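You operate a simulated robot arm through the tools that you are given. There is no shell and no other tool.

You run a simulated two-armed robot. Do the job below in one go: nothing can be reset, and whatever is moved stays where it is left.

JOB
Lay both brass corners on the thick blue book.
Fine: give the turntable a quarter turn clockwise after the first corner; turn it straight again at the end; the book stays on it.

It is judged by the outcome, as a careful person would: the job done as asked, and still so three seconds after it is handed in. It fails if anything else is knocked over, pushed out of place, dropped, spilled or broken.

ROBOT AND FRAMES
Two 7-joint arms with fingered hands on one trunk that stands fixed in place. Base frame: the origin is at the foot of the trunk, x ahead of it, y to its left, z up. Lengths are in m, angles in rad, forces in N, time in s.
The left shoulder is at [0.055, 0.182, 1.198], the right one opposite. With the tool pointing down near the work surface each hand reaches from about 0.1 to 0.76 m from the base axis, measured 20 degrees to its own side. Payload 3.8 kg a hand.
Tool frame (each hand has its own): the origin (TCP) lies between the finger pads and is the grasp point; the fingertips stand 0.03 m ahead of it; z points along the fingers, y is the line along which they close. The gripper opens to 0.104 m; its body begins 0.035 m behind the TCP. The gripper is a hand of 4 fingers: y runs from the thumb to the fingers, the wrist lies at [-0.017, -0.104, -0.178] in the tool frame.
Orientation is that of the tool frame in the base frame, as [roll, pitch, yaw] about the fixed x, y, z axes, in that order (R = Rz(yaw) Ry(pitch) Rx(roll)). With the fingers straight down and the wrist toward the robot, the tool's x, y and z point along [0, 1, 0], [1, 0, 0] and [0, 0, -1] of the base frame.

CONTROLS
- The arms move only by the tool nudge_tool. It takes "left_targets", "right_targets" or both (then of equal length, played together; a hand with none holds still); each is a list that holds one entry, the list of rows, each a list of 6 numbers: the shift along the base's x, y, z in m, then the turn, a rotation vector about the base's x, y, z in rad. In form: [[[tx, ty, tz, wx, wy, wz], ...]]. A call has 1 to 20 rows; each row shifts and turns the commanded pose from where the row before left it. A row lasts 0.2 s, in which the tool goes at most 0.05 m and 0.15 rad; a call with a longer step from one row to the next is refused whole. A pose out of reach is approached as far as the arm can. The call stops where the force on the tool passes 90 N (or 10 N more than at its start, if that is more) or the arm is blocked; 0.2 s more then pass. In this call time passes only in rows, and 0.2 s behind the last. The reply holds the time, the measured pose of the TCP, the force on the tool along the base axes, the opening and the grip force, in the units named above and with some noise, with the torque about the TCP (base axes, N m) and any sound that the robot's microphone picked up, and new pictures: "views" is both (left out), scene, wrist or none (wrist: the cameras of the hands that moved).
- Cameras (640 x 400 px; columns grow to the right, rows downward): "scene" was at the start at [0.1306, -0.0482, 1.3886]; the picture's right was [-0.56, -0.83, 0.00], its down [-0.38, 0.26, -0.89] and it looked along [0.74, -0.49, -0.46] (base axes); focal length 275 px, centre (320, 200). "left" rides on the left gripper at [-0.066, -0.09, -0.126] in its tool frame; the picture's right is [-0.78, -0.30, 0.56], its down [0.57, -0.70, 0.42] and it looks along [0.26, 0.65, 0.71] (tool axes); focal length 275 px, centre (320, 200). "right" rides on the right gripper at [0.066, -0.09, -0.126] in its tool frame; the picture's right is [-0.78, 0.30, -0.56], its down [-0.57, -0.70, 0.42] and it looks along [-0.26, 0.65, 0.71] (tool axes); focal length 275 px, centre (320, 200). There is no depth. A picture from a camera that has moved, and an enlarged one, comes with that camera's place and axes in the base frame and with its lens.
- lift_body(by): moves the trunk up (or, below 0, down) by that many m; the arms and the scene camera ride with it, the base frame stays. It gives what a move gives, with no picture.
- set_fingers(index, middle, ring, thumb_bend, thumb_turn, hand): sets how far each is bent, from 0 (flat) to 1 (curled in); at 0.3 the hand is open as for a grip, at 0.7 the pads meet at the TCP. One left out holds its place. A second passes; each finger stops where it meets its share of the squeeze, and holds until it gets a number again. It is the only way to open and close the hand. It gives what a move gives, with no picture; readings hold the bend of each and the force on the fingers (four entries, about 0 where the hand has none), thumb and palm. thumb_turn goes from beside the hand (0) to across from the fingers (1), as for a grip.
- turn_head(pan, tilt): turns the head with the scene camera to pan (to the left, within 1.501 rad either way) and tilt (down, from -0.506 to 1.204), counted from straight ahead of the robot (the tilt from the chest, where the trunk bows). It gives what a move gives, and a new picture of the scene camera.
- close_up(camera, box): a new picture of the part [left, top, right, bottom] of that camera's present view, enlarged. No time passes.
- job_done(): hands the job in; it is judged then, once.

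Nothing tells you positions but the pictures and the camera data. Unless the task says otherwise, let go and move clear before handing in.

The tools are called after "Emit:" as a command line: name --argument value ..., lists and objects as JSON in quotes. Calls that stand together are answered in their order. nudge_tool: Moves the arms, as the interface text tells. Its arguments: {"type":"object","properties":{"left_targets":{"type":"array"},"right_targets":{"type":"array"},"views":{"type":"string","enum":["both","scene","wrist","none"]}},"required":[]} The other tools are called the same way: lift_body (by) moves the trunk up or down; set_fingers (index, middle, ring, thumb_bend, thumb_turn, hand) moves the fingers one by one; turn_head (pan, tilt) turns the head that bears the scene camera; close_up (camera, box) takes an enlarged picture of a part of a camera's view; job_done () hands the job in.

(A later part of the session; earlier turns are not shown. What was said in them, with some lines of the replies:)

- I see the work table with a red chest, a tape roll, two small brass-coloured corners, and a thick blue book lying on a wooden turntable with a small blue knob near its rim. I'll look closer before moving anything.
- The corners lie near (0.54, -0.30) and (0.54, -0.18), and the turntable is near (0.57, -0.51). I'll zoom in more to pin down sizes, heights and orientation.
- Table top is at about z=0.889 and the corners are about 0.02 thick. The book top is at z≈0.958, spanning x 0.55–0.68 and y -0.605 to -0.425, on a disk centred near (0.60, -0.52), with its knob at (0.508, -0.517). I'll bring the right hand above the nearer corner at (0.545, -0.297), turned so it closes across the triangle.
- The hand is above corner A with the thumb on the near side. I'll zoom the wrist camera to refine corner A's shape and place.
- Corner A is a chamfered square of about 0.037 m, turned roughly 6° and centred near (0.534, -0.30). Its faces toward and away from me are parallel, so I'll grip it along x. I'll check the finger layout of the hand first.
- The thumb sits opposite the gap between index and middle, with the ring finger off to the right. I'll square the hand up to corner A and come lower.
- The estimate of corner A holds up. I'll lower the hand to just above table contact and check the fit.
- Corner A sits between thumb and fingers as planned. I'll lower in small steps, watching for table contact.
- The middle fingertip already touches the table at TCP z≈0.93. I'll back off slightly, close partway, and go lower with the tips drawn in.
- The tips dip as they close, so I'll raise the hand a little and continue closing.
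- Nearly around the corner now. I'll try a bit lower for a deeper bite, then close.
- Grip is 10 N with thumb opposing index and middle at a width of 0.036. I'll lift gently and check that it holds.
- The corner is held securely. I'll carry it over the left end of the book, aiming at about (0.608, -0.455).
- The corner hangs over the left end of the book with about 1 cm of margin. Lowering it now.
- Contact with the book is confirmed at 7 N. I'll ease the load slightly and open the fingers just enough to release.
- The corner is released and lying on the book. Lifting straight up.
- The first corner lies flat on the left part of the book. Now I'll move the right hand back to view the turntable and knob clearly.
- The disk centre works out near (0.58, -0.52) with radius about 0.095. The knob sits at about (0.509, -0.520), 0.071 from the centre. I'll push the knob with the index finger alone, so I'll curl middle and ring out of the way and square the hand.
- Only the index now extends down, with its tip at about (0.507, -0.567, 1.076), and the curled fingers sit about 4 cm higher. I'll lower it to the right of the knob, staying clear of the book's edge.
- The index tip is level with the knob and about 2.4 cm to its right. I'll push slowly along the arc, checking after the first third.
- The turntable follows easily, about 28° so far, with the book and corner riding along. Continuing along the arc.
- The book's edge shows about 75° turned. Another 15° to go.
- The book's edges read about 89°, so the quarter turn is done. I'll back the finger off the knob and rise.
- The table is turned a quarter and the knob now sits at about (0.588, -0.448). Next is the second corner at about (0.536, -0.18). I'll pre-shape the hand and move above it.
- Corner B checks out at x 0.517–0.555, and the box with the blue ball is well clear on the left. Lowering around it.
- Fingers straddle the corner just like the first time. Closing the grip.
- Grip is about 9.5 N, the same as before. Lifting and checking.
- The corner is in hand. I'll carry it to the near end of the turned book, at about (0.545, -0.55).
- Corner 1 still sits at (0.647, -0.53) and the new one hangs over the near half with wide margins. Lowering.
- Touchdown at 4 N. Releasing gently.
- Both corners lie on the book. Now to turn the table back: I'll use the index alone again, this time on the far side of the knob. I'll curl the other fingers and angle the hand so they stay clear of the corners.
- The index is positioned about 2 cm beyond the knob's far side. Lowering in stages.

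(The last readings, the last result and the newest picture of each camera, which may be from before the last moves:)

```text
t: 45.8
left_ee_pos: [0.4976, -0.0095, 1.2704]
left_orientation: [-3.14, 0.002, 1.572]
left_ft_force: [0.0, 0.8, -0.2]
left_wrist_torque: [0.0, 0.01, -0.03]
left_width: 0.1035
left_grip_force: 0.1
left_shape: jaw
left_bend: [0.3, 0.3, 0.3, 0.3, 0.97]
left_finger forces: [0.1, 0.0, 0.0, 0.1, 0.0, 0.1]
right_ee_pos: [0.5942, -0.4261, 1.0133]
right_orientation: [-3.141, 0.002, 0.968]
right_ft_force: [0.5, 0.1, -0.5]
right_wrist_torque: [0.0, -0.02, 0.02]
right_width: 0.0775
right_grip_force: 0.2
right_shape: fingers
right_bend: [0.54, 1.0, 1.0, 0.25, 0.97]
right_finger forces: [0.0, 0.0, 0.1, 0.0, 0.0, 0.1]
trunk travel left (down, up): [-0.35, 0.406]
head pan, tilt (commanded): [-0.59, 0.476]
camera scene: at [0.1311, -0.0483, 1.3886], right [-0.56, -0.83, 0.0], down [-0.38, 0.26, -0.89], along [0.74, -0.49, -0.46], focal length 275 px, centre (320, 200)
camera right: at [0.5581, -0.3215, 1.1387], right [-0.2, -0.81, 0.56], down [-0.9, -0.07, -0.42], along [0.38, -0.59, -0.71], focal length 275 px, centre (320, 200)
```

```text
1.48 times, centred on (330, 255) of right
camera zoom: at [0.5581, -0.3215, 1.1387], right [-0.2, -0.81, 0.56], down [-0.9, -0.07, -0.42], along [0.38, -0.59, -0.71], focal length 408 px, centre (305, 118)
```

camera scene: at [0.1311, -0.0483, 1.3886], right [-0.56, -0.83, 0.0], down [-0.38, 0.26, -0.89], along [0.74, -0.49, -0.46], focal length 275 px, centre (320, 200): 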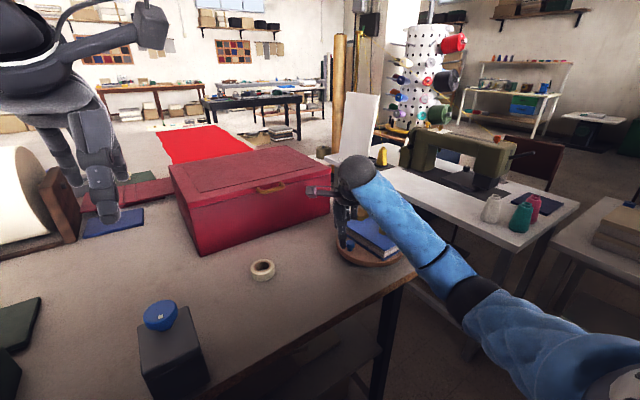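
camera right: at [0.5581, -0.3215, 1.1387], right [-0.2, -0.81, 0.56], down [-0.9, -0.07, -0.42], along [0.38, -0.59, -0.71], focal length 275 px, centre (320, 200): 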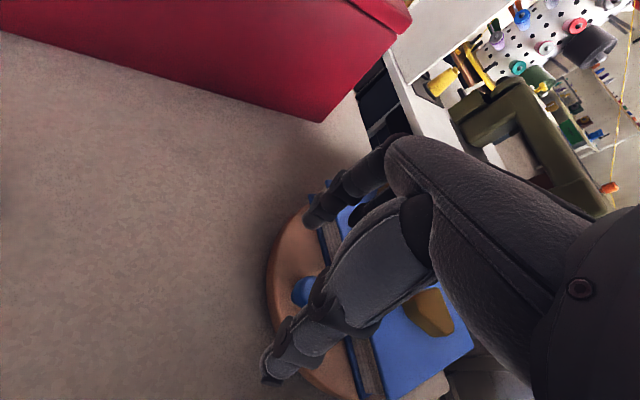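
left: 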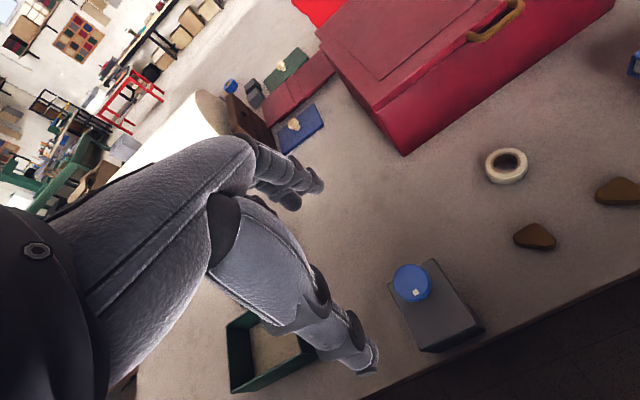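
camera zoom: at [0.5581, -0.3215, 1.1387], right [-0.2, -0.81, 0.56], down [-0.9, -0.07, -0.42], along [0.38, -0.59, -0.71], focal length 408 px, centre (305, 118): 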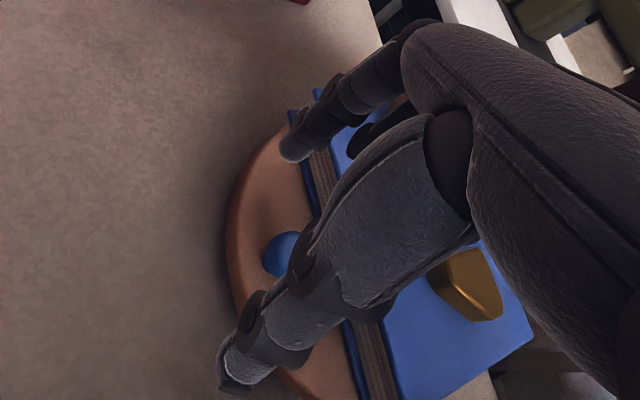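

Emit:
nudge_tool --right_targets '[[[0, 0, -0.018, 0, 0, 0], [0, 0, -0.012, 0, 0, 0], [0, 0, -0.006, 0, 0, 0]]]' --views "wrist"

Emit:
close_up --camera "scene" --box '[310, 180, 430, 280]'

Emit:
close_up --camera "right" --box '[240, 140, 440, 340]'

```text
t: 46.6
left_ee_pos: [0.4962, -0.0094, 1.2713]
left_orientation: [-3.141, 0.0, 1.572]
left_ft_force: [0.4, -0.8, 0.3]
left_wrist_torque: [-0.01, -0.01, 0.04]
left_width: 0.1035
left_grip_force: 0.0
left_shape: jaw
left_bend: [0.3, 0.3, 0.3, 0.3, 0.97]
left_finger forces: [0.1, 0.0, 0.1, 0.1, 0.1, 0.0]
right_ee_pos: [0.5941, -0.4271, 0.978]
right_orientation: [-3.141, 0.0, 0.969]
right_ft_force: [-0.1, -1.1, 0.7]
right_wrist_torque: [0.01, -0.01, 0.0]
right_width: 0.0778
right_grip_force: 0.0
right_shape: fingers
right_bend: [0.54, 1.0, 1.0, 0.25, 0.97]
right_finger forces: [0.1, 0.1, 0.0, 0.0, 0.0, 0.0]
trunk travel left (down, up): [-0.35, 0.406]
head pan, tilt (commanded): [-0.59, 0.476]
camera right: at [0.558, -0.3214, 1.103], right [-0.19, -0.81, 0.56], down [-0.9, -0.08, -0.42], along [0.38, -0.58, -0.71], focal length 275 px, centre (320, 200)
```

right: 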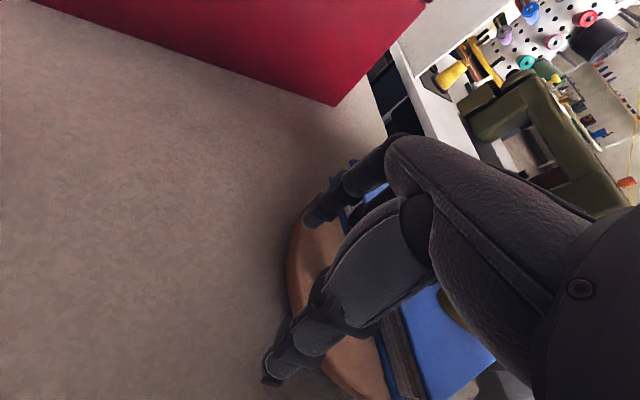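

```text
4.00 times, centred on (370, 230) of scene
camera zoom: at [0.1308, -0.0482, 1.3886], right [-0.56, -0.83, 0.0], down [-0.38, 0.26, -0.89], along [0.74, -0.49, -0.46], focal length 1100 px, centre (120, 80)
```

zoom: 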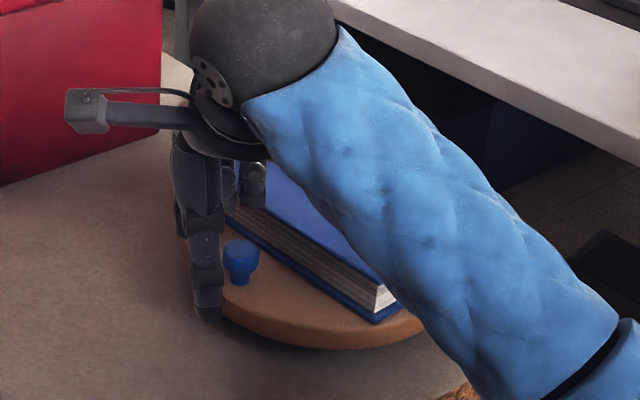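

```text
2.00 times, centred on (340, 240) of right
camera zoom: at [0.558, -0.3214, 1.103], right [-0.19, -0.81, 0.56], down [-0.9, -0.08, -0.42], along [0.38, -0.58, -0.71], focal length 551 px, centre (280, 120)
```

zoom: 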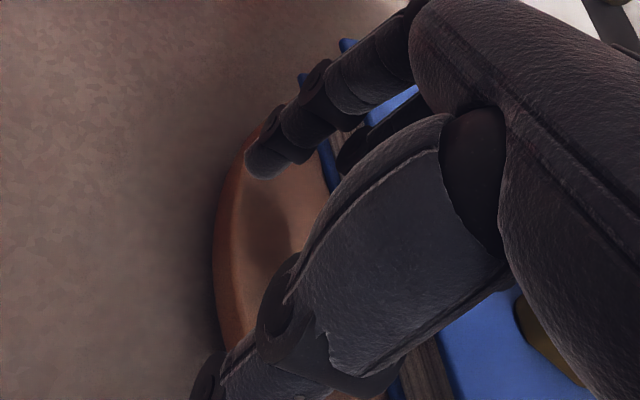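

The index is at the far side of the knob, level with it. Pushing back counter-clockwise along the arc, slowly.

Emit:
nudge_tool --right_targets '[[[-0.008, 0, 0, 0, 0, 0], [-0.008, 0, 0, 0, 0, 0], [-0.007, 0, 0, 0, 0, 0], [-0.007, 0.0011, 0, 0, 0, 0], [-0.007, 0.0011, 0, 0, 0, 0], [-0.0071, -0.0001, 0, 0, 0, 0], [-0.0072, -0.0002, 0, 0, 0, 0], [-0.007, -0.0013, 0, 0, 0, 0], [-0.007, -0.0014, 0, 0, 0, 0]]]' --views "both"

Emit:
close_up --camera "scene" --box '[310, 190, 430, 280]'

Emit:
close_up --camera "right" --box '[240, 140, 440, 340]'

```text
t: 48.6
left_ee_pos: [0.4981, -0.01, 1.2716]
left_orientation: [3.141, 0.0, 1.574]
left_ft_force: [-0.6, -0.2, -1.0]
left_wrist_torque: [-0.01, 0.0, 0.02]
left_width: 0.1035
left_grip_force: 0.1
left_shape: jaw
left_bend: [0.3, 0.3, 0.3, 0.3, 0.97]
left_finger forces: [0.0, 0.1, 0.0, 0.0, 0.0, 0.1]
right_ee_pos: [0.5283, -0.4271, 0.9767]
right_orientation: [3.141, 0.0, 0.971]
right_ft_force: [-0.2, 0.3, 0.0]
right_wrist_torque: [0.0, 0.0, 0.02]
right_width: 0.0783
right_grip_force: 0.3
right_shape: fingers
right_bend: [0.54, 1.0, 1.0, 0.25, 0.97]
right_finger forces: [0.3, 0.0, 0.0, 0.0, 0.0, 0.0]
trunk travel left (down, up): [-0.35, 0.406]
head pan, tilt (commanded): [-0.59, 0.476]
camera scene: at [0.1305, -0.0482, 1.3886], right [-0.56, -0.83, 0.0], down [-0.38, 0.26, -0.89], along [0.74, -0.49, -0.46], focal length 275 px, centre (320, 200)
camera right: at [0.4923, -0.3225, 1.1025], right [-0.19, -0.81, 0.56], down [-0.9, -0.08, -0.42], along [0.38, -0.58, -0.71], focal length 275 px, centre (320, 200)
```

scene: 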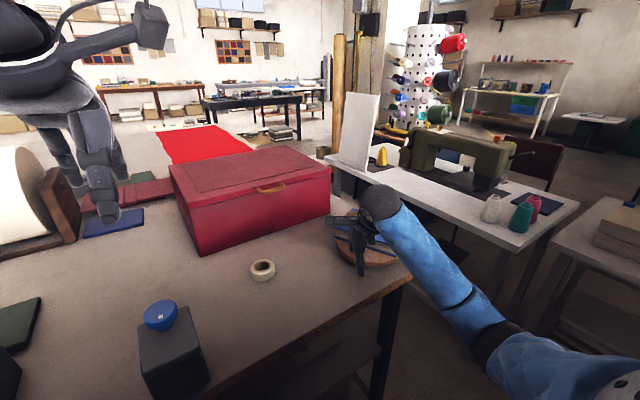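
right: 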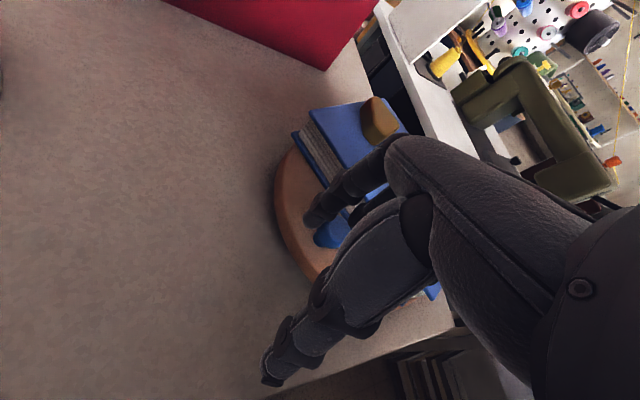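

```text
4.44 times, centred on (370, 235) of scene
camera zoom: at [0.1305, -0.0482, 1.3886], right [-0.56, -0.83, 0.0], down [-0.38, 0.26, -0.89], along [0.74, -0.49, -0.46], focal length 1222 px, centre (98, 44)
```

zoom: 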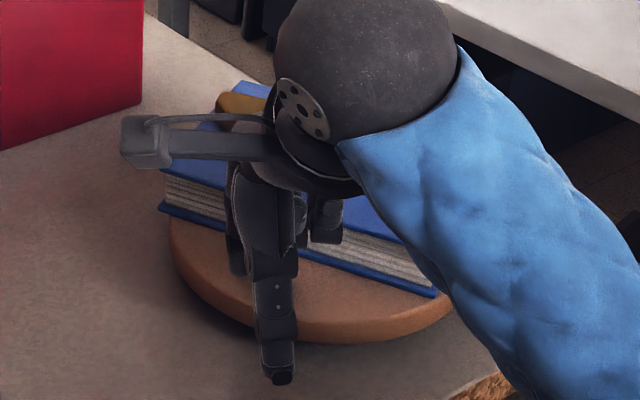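

```text
2.00 times, centred on (340, 240) of right
camera zoom: at [0.4923, -0.3225, 1.1025], right [-0.19, -0.81, 0.56], down [-0.9, -0.08, -0.42], along [0.38, -0.58, -0.71], focal length 551 px, centre (280, 120)
```

zoom: 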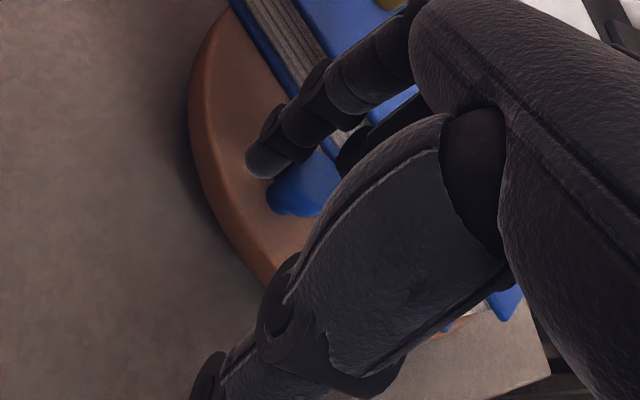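

Turning back well, about 30° so far, with both corners still riding. Continuing.

Emit:
nudge_tool --right_targets '[[[-0.0066, -0.0025, 0, 0, 0, 0], [-0.0066, -0.0026, 0, 0, 0, 0], [-0.0061, -0.0037, 0, 0, 0, 0], [-0.0061, -0.0037, 0, 0, 0, 0], [-0.0054, -0.0046, 0, 0, 0, 0], [-0.0054, -0.0047, 0, 0, 0, 0]]]' --views "both"

Emit:
close_up --camera "right" --box '[200, 50, 440, 340]'

Emit:
close_up --camera "scene" --box '[310, 190, 430, 280]'

```text
t: 50.0
left_ee_pos: [0.497, -0.0092, 1.2718]
left_orientation: [-3.141, 0.0, 1.571]
left_ft_force: [-0.2, 0.2, -0.1]
left_wrist_torque: [0.04, 0.02, -0.02]
left_width: 0.1035
left_grip_force: 0.2
left_shape: jaw
left_bend: [0.3, 0.3, 0.3, 0.3, 0.97]
left_finger forces: [0.0, 0.0, 0.0, 0.0, 0.0, 0.0]
right_ee_pos: [0.4929, -0.449, 0.9783]
right_orientation: [3.141, 0.0, 0.97]
right_ft_force: [-0.5, 0.2, 0.0]
right_wrist_torque: [0.0, 0.0, -0.03]
right_width: 0.0781
right_grip_force: 0.8
right_shape: fingers
right_bend: [0.54, 1.0, 1.0, 0.25, 0.97]
right_finger forces: [0.2, 0.0, 0.0, 0.1, 0.0, 0.0]
trunk travel left (down, up): [-0.35, 0.406]
head pan, tilt (commanded): [-0.59, 0.476]
camera scene: at [0.1305, -0.0483, 1.3886], right [-0.56, -0.83, 0.0], down [-0.38, 0.26, -0.89], along [0.74, -0.49, -0.46], focal length 275 px, centre (320, 200)
camera right: at [0.4558, -0.3443, 1.104], right [-0.19, -0.81, 0.56], down [-0.9, -0.08, -0.42], along [0.39, -0.58, -0.71], focal length 275 px, centre (320, 200)
```

scene: 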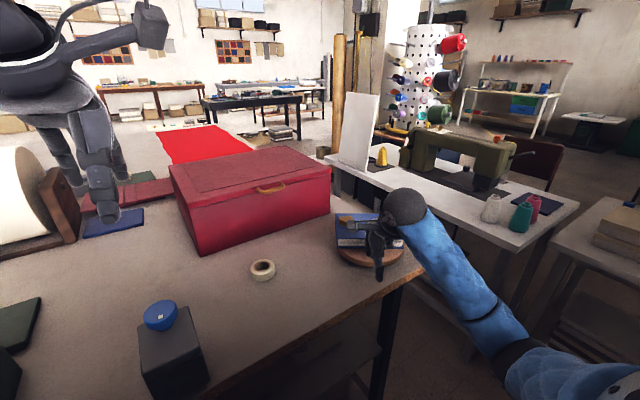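
right: 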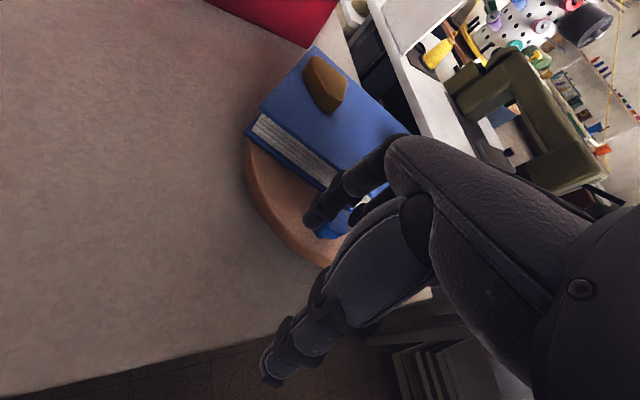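

```text
1.38 times, centred on (320, 195) of right
camera zoom: at [0.4558, -0.3443, 1.104], right [-0.19, -0.81, 0.56], down [-0.9, -0.08, -0.42], along [0.39, -0.58, -0.71], focal length 380 px, centre (320, 207)
```

zoom: 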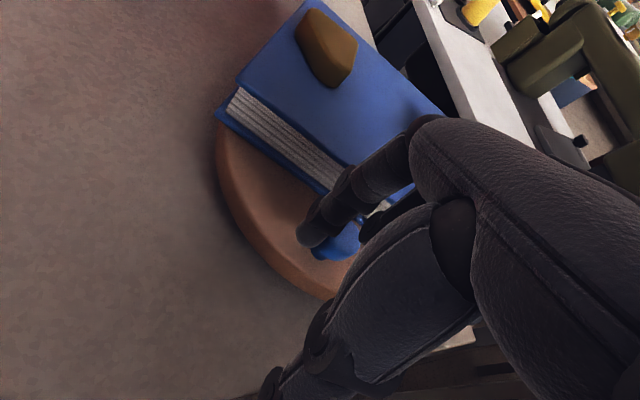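

```text
4.44 times, centred on (370, 235) of scene
camera zoom: at [0.1305, -0.0483, 1.3886], right [-0.56, -0.83, 0.0], down [-0.38, 0.26, -0.89], along [0.74, -0.49, -0.46], focal length 1222 px, centre (98, 44)
```

zoom: 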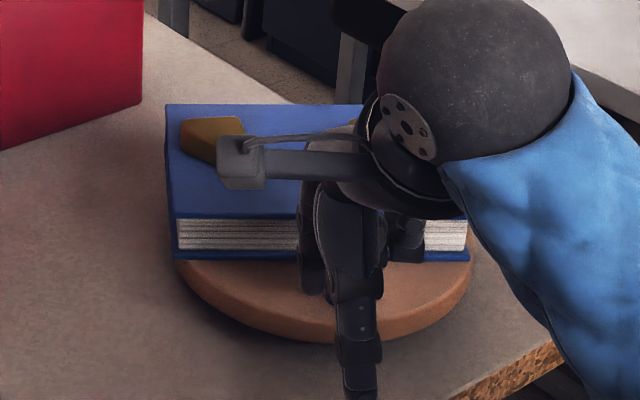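

About 34° remain. Continuing along the arc.

Emit:
nudge_tool --right_targets '[[[-0.0045, -0.0055, 0, 0, 0, 0], [-0.0044, -0.0056, 0, 0, 0, 0], [-0.0035, -0.0062, 0, 0, 0, 0], [-0.0034, -0.0063, 0, 0, 0, 0]]]' --views "both"

Emit:
close_up --camera "right" --box '[180, 40, 440, 340]'

Emit:
close_up --camera "scene" --box '[310, 190, 430, 280]'

```text
t: 51.0
left_ee_pos: [0.4977, -0.0097, 1.2723]
left_orientation: [3.141, -0.002, 1.573]
left_ft_force: [0.0, -0.9, -0.3]
left_wrist_torque: [-0.01, 0.02, 0.06]
left_width: 0.1034
left_grip_force: 0.2
left_shape: jaw
left_bend: [0.3, 0.3, 0.3, 0.3, 0.97]
left_finger forces: [0.1, 0.0, 0.0, 0.0, 0.0, 0.0]
right_ee_pos: [0.4773, -0.4735, 0.9771]
right_orientation: [-3.141, 0.0, 0.971]
right_ft_force: [-0.3, -1.0, 0.5]
right_wrist_torque: [0.03, 0.02, 0.0]
right_width: 0.0774
right_grip_force: 0.0
right_shape: fingers
right_bend: [0.54, 1.0, 1.0, 0.25, 0.97]
right_finger forces: [0.5, 0.0, 0.0, 0.0, 0.0, 0.0]
trunk travel left (down, up): [-0.35, 0.406]
head pan, tilt (commanded): [-0.59, 0.476]
camera scene: at [0.1306, -0.0482, 1.3886], right [-0.56, -0.83, 0.0], down [-0.38, 0.26, -0.89], along [0.74, -0.49, -0.46], focal length 275 px, centre (320, 200)
camera right: at [0.4413, -0.3686, 1.1029], right [-0.19, -0.81, 0.56], down [-0.9, -0.08, -0.42], along [0.39, -0.58, -0.71], focal length 275 px, centre (320, 200)
```

scene: 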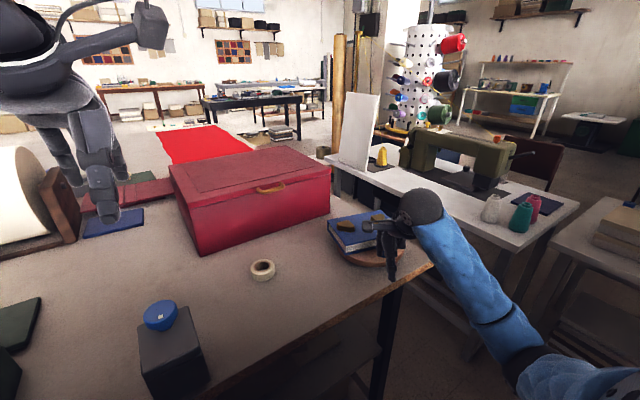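
right: 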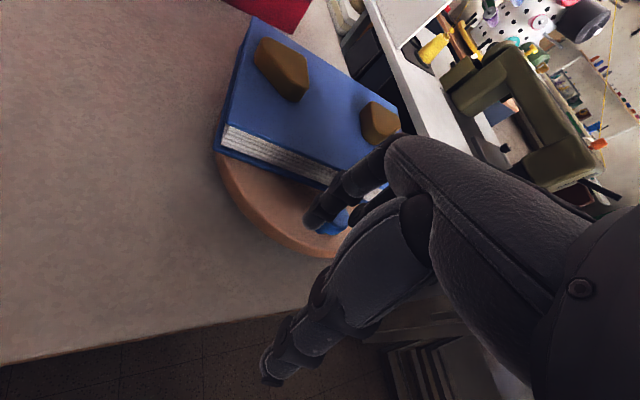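

```text
1.33 times, centred on (310, 190) of right
camera zoom: at [0.4413, -0.3686, 1.1029], right [-0.19, -0.81, 0.56], down [-0.9, -0.08, -0.42], along [0.39, -0.58, -0.71], focal length 367 px, centre (333, 213)
```

zoom: 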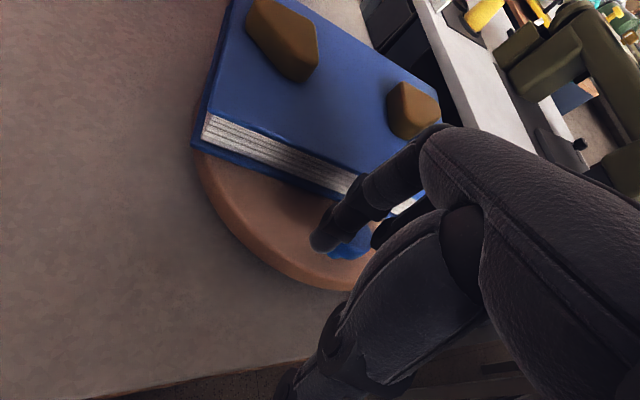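

```text
4.44 times, centred on (370, 235) of scene
camera zoom: at [0.1306, -0.0482, 1.3886], right [-0.56, -0.83, 0.0], down [-0.38, 0.26, -0.89], along [0.74, -0.49, -0.46], focal length 1222 px, centre (98, 44)
```

zoom: 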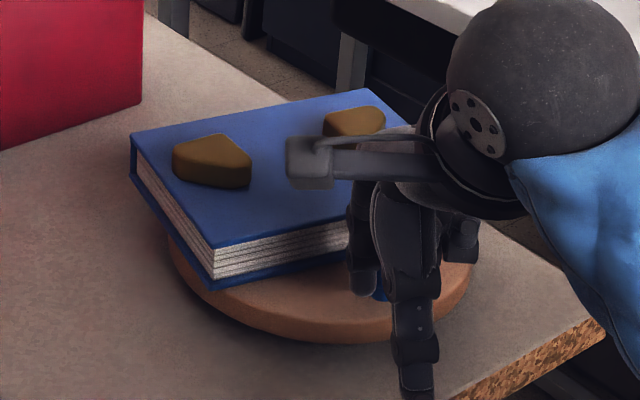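

About 14° remain. Finishing with smaller steps.

Emit:
nudge_tool --right_targets '[[[-0.0023, -0.006, 0, 0, 0, 0], [-0.002, -0.0061, 0, 0, 0, 0], [-0.0011, -0.0042, 0, 0, 0, 0]]]' --views "both"

Emit:
close_up --camera "right" --box '[180, 40, 440, 340]'

Emit:
close_up --camera "scene" --box '[310, 195, 430, 275]'

```text
t: 51.8
left_ee_pos: [0.4968, -0.0092, 1.2716]
left_orientation: [-3.142, 0.001, 1.573]
left_ft_force: [0.4, -0.4, 0.7]
left_wrist_torque: [0.01, -0.01, 0.02]
left_width: 0.1039
left_grip_force: 0.1
left_shape: jaw
left_bend: [0.3, 0.3, 0.3, 0.3, 0.97]
left_finger forces: [0.0, 0.1, 0.0, 0.0, 0.0, 0.0]
right_ee_pos: [0.4714, -0.4904, 0.9759]
right_orientation: [3.14, 0.001, 0.969]
right_ft_force: [0.4, -0.8, 0.5]
right_wrist_torque: [-0.01, 0.03, 0.03]
right_width: 0.0773
right_grip_force: 0.5
right_shape: fingers
right_bend: [0.54, 1.0, 1.0, 0.25, 0.97]
right_finger forces: [0.6, 0.0, 0.0, 0.0, 0.0, 0.1]
trunk travel left (down, up): [-0.35, 0.406]
head pan, tilt (commanded): [-0.59, 0.476]
camera scene: at [0.1306, -0.0483, 1.3886], right [-0.56, -0.83, 0.0], down [-0.38, 0.26, -0.89], along [0.74, -0.49, -0.46], focal length 275 px, centre (320, 200)
camera right: at [0.4352, -0.3851, 1.1025], right [-0.19, -0.81, 0.56], down [-0.9, -0.07, -0.42], along [0.38, -0.58, -0.71], focal length 275 px, centre (320, 200)
```

scene: 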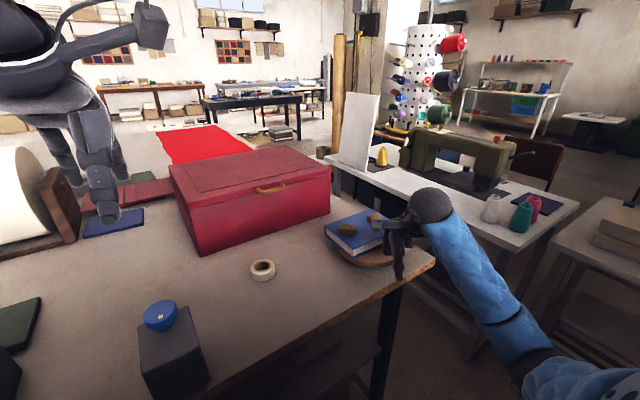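
right: 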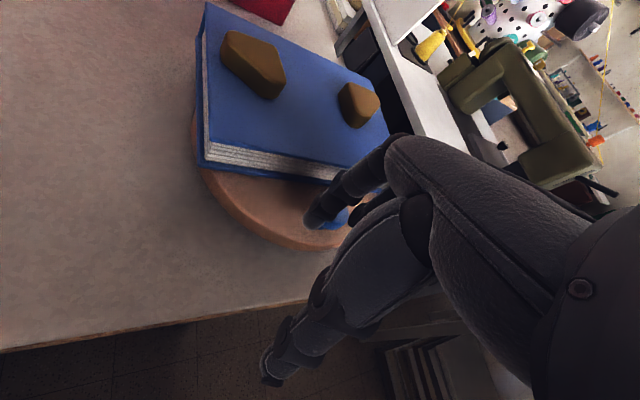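

```text
1.33 times, centred on (310, 190) of right
camera zoom: at [0.4352, -0.3851, 1.1025], right [-0.19, -0.81, 0.56], down [-0.9, -0.07, -0.42], along [0.38, -0.58, -0.71], focal length 367 px, centre (333, 213)
```

zoom: 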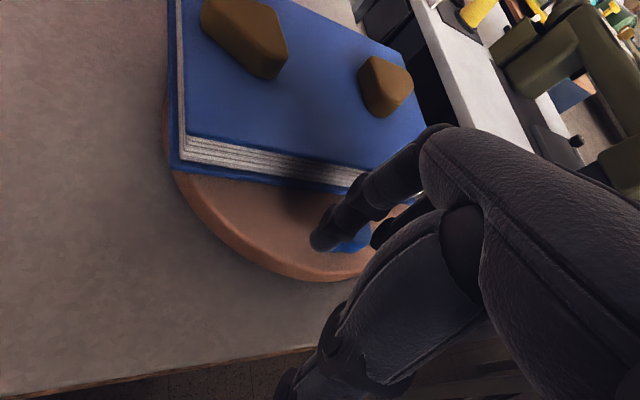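

```text
5.00 times, centred on (370, 235) of scene
camera zoom: at [0.1306, -0.0483, 1.3886], right [-0.56, -0.83, 0.0], down [-0.38, 0.26, -0.89], along [0.74, -0.49, -0.46], focal length 1375 px, centre (70, 25)
```

zoom: 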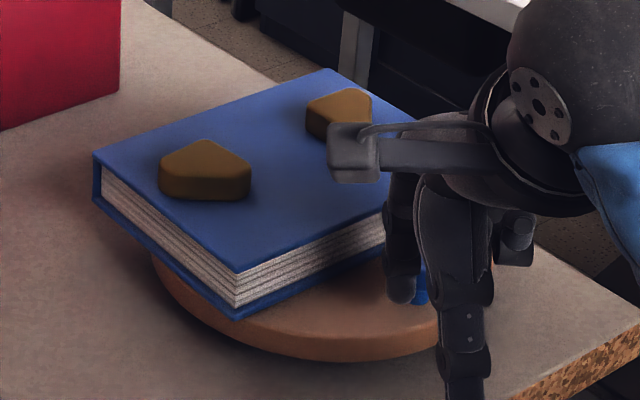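

The view almost matches the one before the turn, with about 1° left. A tiny last nudge, then I'll back off.

Emit:
nudge_tool --right_targets '[[[-0.0002, -0.0016, 0, 0, 0, 0]]]' --views "none"

Emit:
close_up --camera "scene" --box '[310, 195, 430, 275]'

```text
t: 52.2
left_ee_pos: [0.4972, -0.0084, 1.2714]
left_orientation: [3.141, -0.001, 1.572]
left_ft_force: [-0.1, 0.0, -0.7]
left_wrist_torque: [0.01, 0.01, -0.03]
left_width: 0.1034
left_grip_force: 0.0
left_shape: jaw
left_bend: [0.3, 0.3, 0.3, 0.3, 0.97]
left_finger forces: [0.0, 0.0, 0.1, 0.0, 0.0, 0.0]
right_ee_pos: [0.4706, -0.4916, 0.9776]
right_orientation: [-3.141, 0.0, 0.969]
right_ft_force: [0.4, -0.6, 0.0]
right_wrist_torque: [0.03, -0.02, 0.03]
right_width: 0.0772
right_grip_force: 0.3
right_shape: fingers
right_bend: [0.54, 1.0, 1.0, 0.25, 0.97]
right_finger forces: [0.4, 0.0, 0.1, 0.0, 0.1, 0.1]
trunk travel left (down, up): [-0.35, 0.406]
head pan, tilt (commanded): [-0.59, 0.476]
```

```text
5.00 times, centred on (370, 235) of scene
camera zoom: at [0.1306, -0.0482, 1.3886], right [-0.56, -0.83, 0.0], down [-0.38, 0.26, -0.89], along [0.74, -0.49, -0.46], focal length 1375 px, centre (70, 25)
```

zoom: 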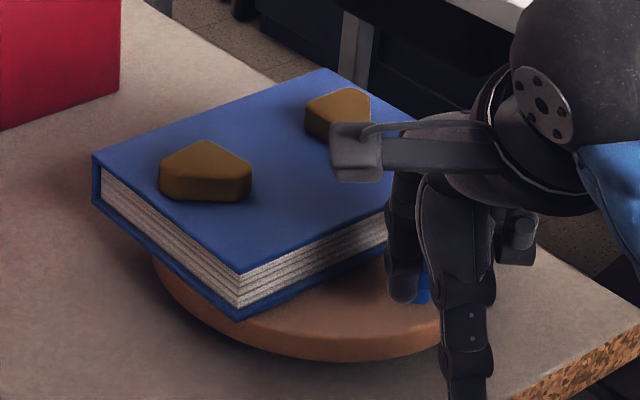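

The turntable is straight again. The book and first corner match the original picture. I'll withdraw the finger away from the knob, then rise clear.

Emit:
nudge_tool --right_targets '[[[-0.001, 0.006, 0, 0, 0, 0], [-0.003, 0.007, 0.002, 0, 0, 0], [-0.005, 0.003, 0.02, 0, 0, 0], [-0.005, 0, 0.035, 0, 0, 0], [-0.01, 0, 0.04, 0, 0, 0], [-0.03, 0, 0.035, 0, 0, 0], [-0.035, 0, 0.03, 0, 0, 0], [-0.03, 0, 0.02, 0, 0, 0.05]]]' --views "both"

Emit:
close_up --camera "scene" --box '[310, 195, 430, 275]'

```text
t: 54.0
left_ee_pos: [0.4955, -0.0088, 1.2723]
left_orientation: [3.139, 0.001, 1.573]
left_ft_force: [0.0, -0.1, 0.2]
left_wrist_torque: [-0.02, -0.01, 0.01]
left_width: 0.1038
left_grip_force: 0.1
left_shape: jaw
left_bend: [0.3, 0.3, 0.3, 0.3, 0.97]
left_finger forces: [0.0, 0.1, 0.0, 0.1, 0.1, 0.1]
right_ee_pos: [0.3513, -0.4757, 1.1603]
right_orientation: [-3.141, 0.001, 1.02]
right_ft_force: [-1.1, 0.7, 0.5]
right_wrist_torque: [0.0, 0.01, -0.01]
right_width: 0.0776
right_grip_force: 0.1
right_shape: fingers
right_bend: [0.54, 1.0, 1.0, 0.25, 0.97]
right_finger forces: [0.1, 0.1, 0.0, 0.0, 0.0, 0.1]
trunk travel left (down, up): [-0.35, 0.406]
head pan, tilt (commanded): [-0.59, 0.476]
camera scene: at [0.1299, -0.0481, 1.3887], right [-0.56, -0.83, 0.0], down [-0.38, 0.25, -0.89], along [0.74, -0.49, -0.46], focal length 275 px, centre (320, 200)
camera right: at [0.3093, -0.3726, 1.286], right [-0.15, -0.82, 0.56], down [-0.9, -0.12, -0.42], along [0.41, -0.56, -0.71], focal length 275 px, centre (320, 200)
```

scene: 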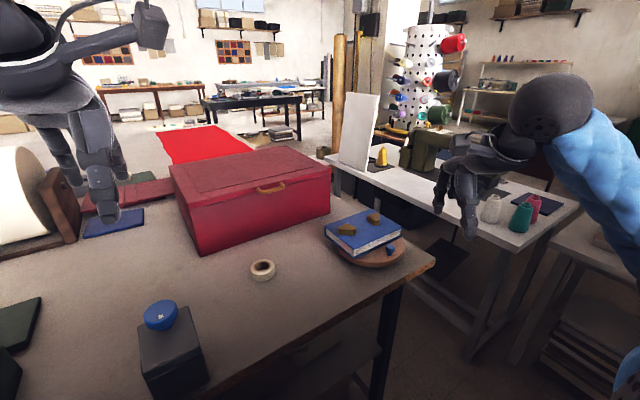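
right: 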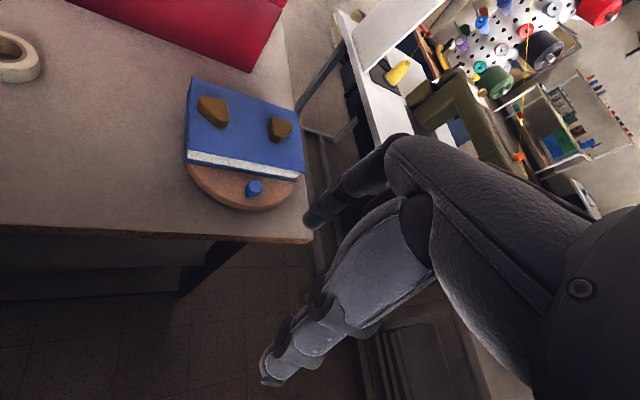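

```text
5.00 times, centred on (370, 235) of scene
camera zoom: at [0.1299, -0.0481, 1.3887], right [-0.56, -0.83, 0.0], down [-0.38, 0.25, -0.89], along [0.74, -0.49, -0.46], focal length 1375 px, centre (70, 25)
```

zoom: 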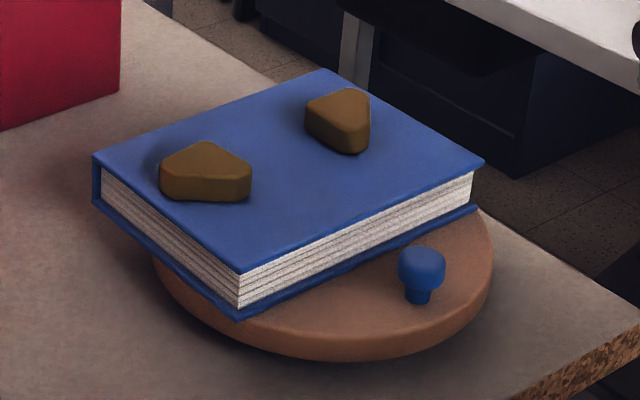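

Both corners lie flat on the book. The book, knob and turntable match the starting picture, nothing else has moved, and the hand is clear. Handing in.

Emit:
job_done

```text
The job is handed in.
```

Both brass corners are lying flat on the thick blue book, and I've handed the job in.

- **First corner:** I laid it on the left part of the book.
- **Quarter turn:** I pushed the turntable's knob clockwise. The book's edges measured about 89° from the camera pictures.
- **Second corner:** I laid it on the near half of the turned book, well clear of the first.
- **Turned back:** I pushed the knob back. In the last close-up the book and knob lined up with their positions before the turn to within about a degree.

The book stayed on the turntable throughout, and both corners rode along with it. I saw nothing else moved or knocked. The hand was released and clear of the table before I handed in.
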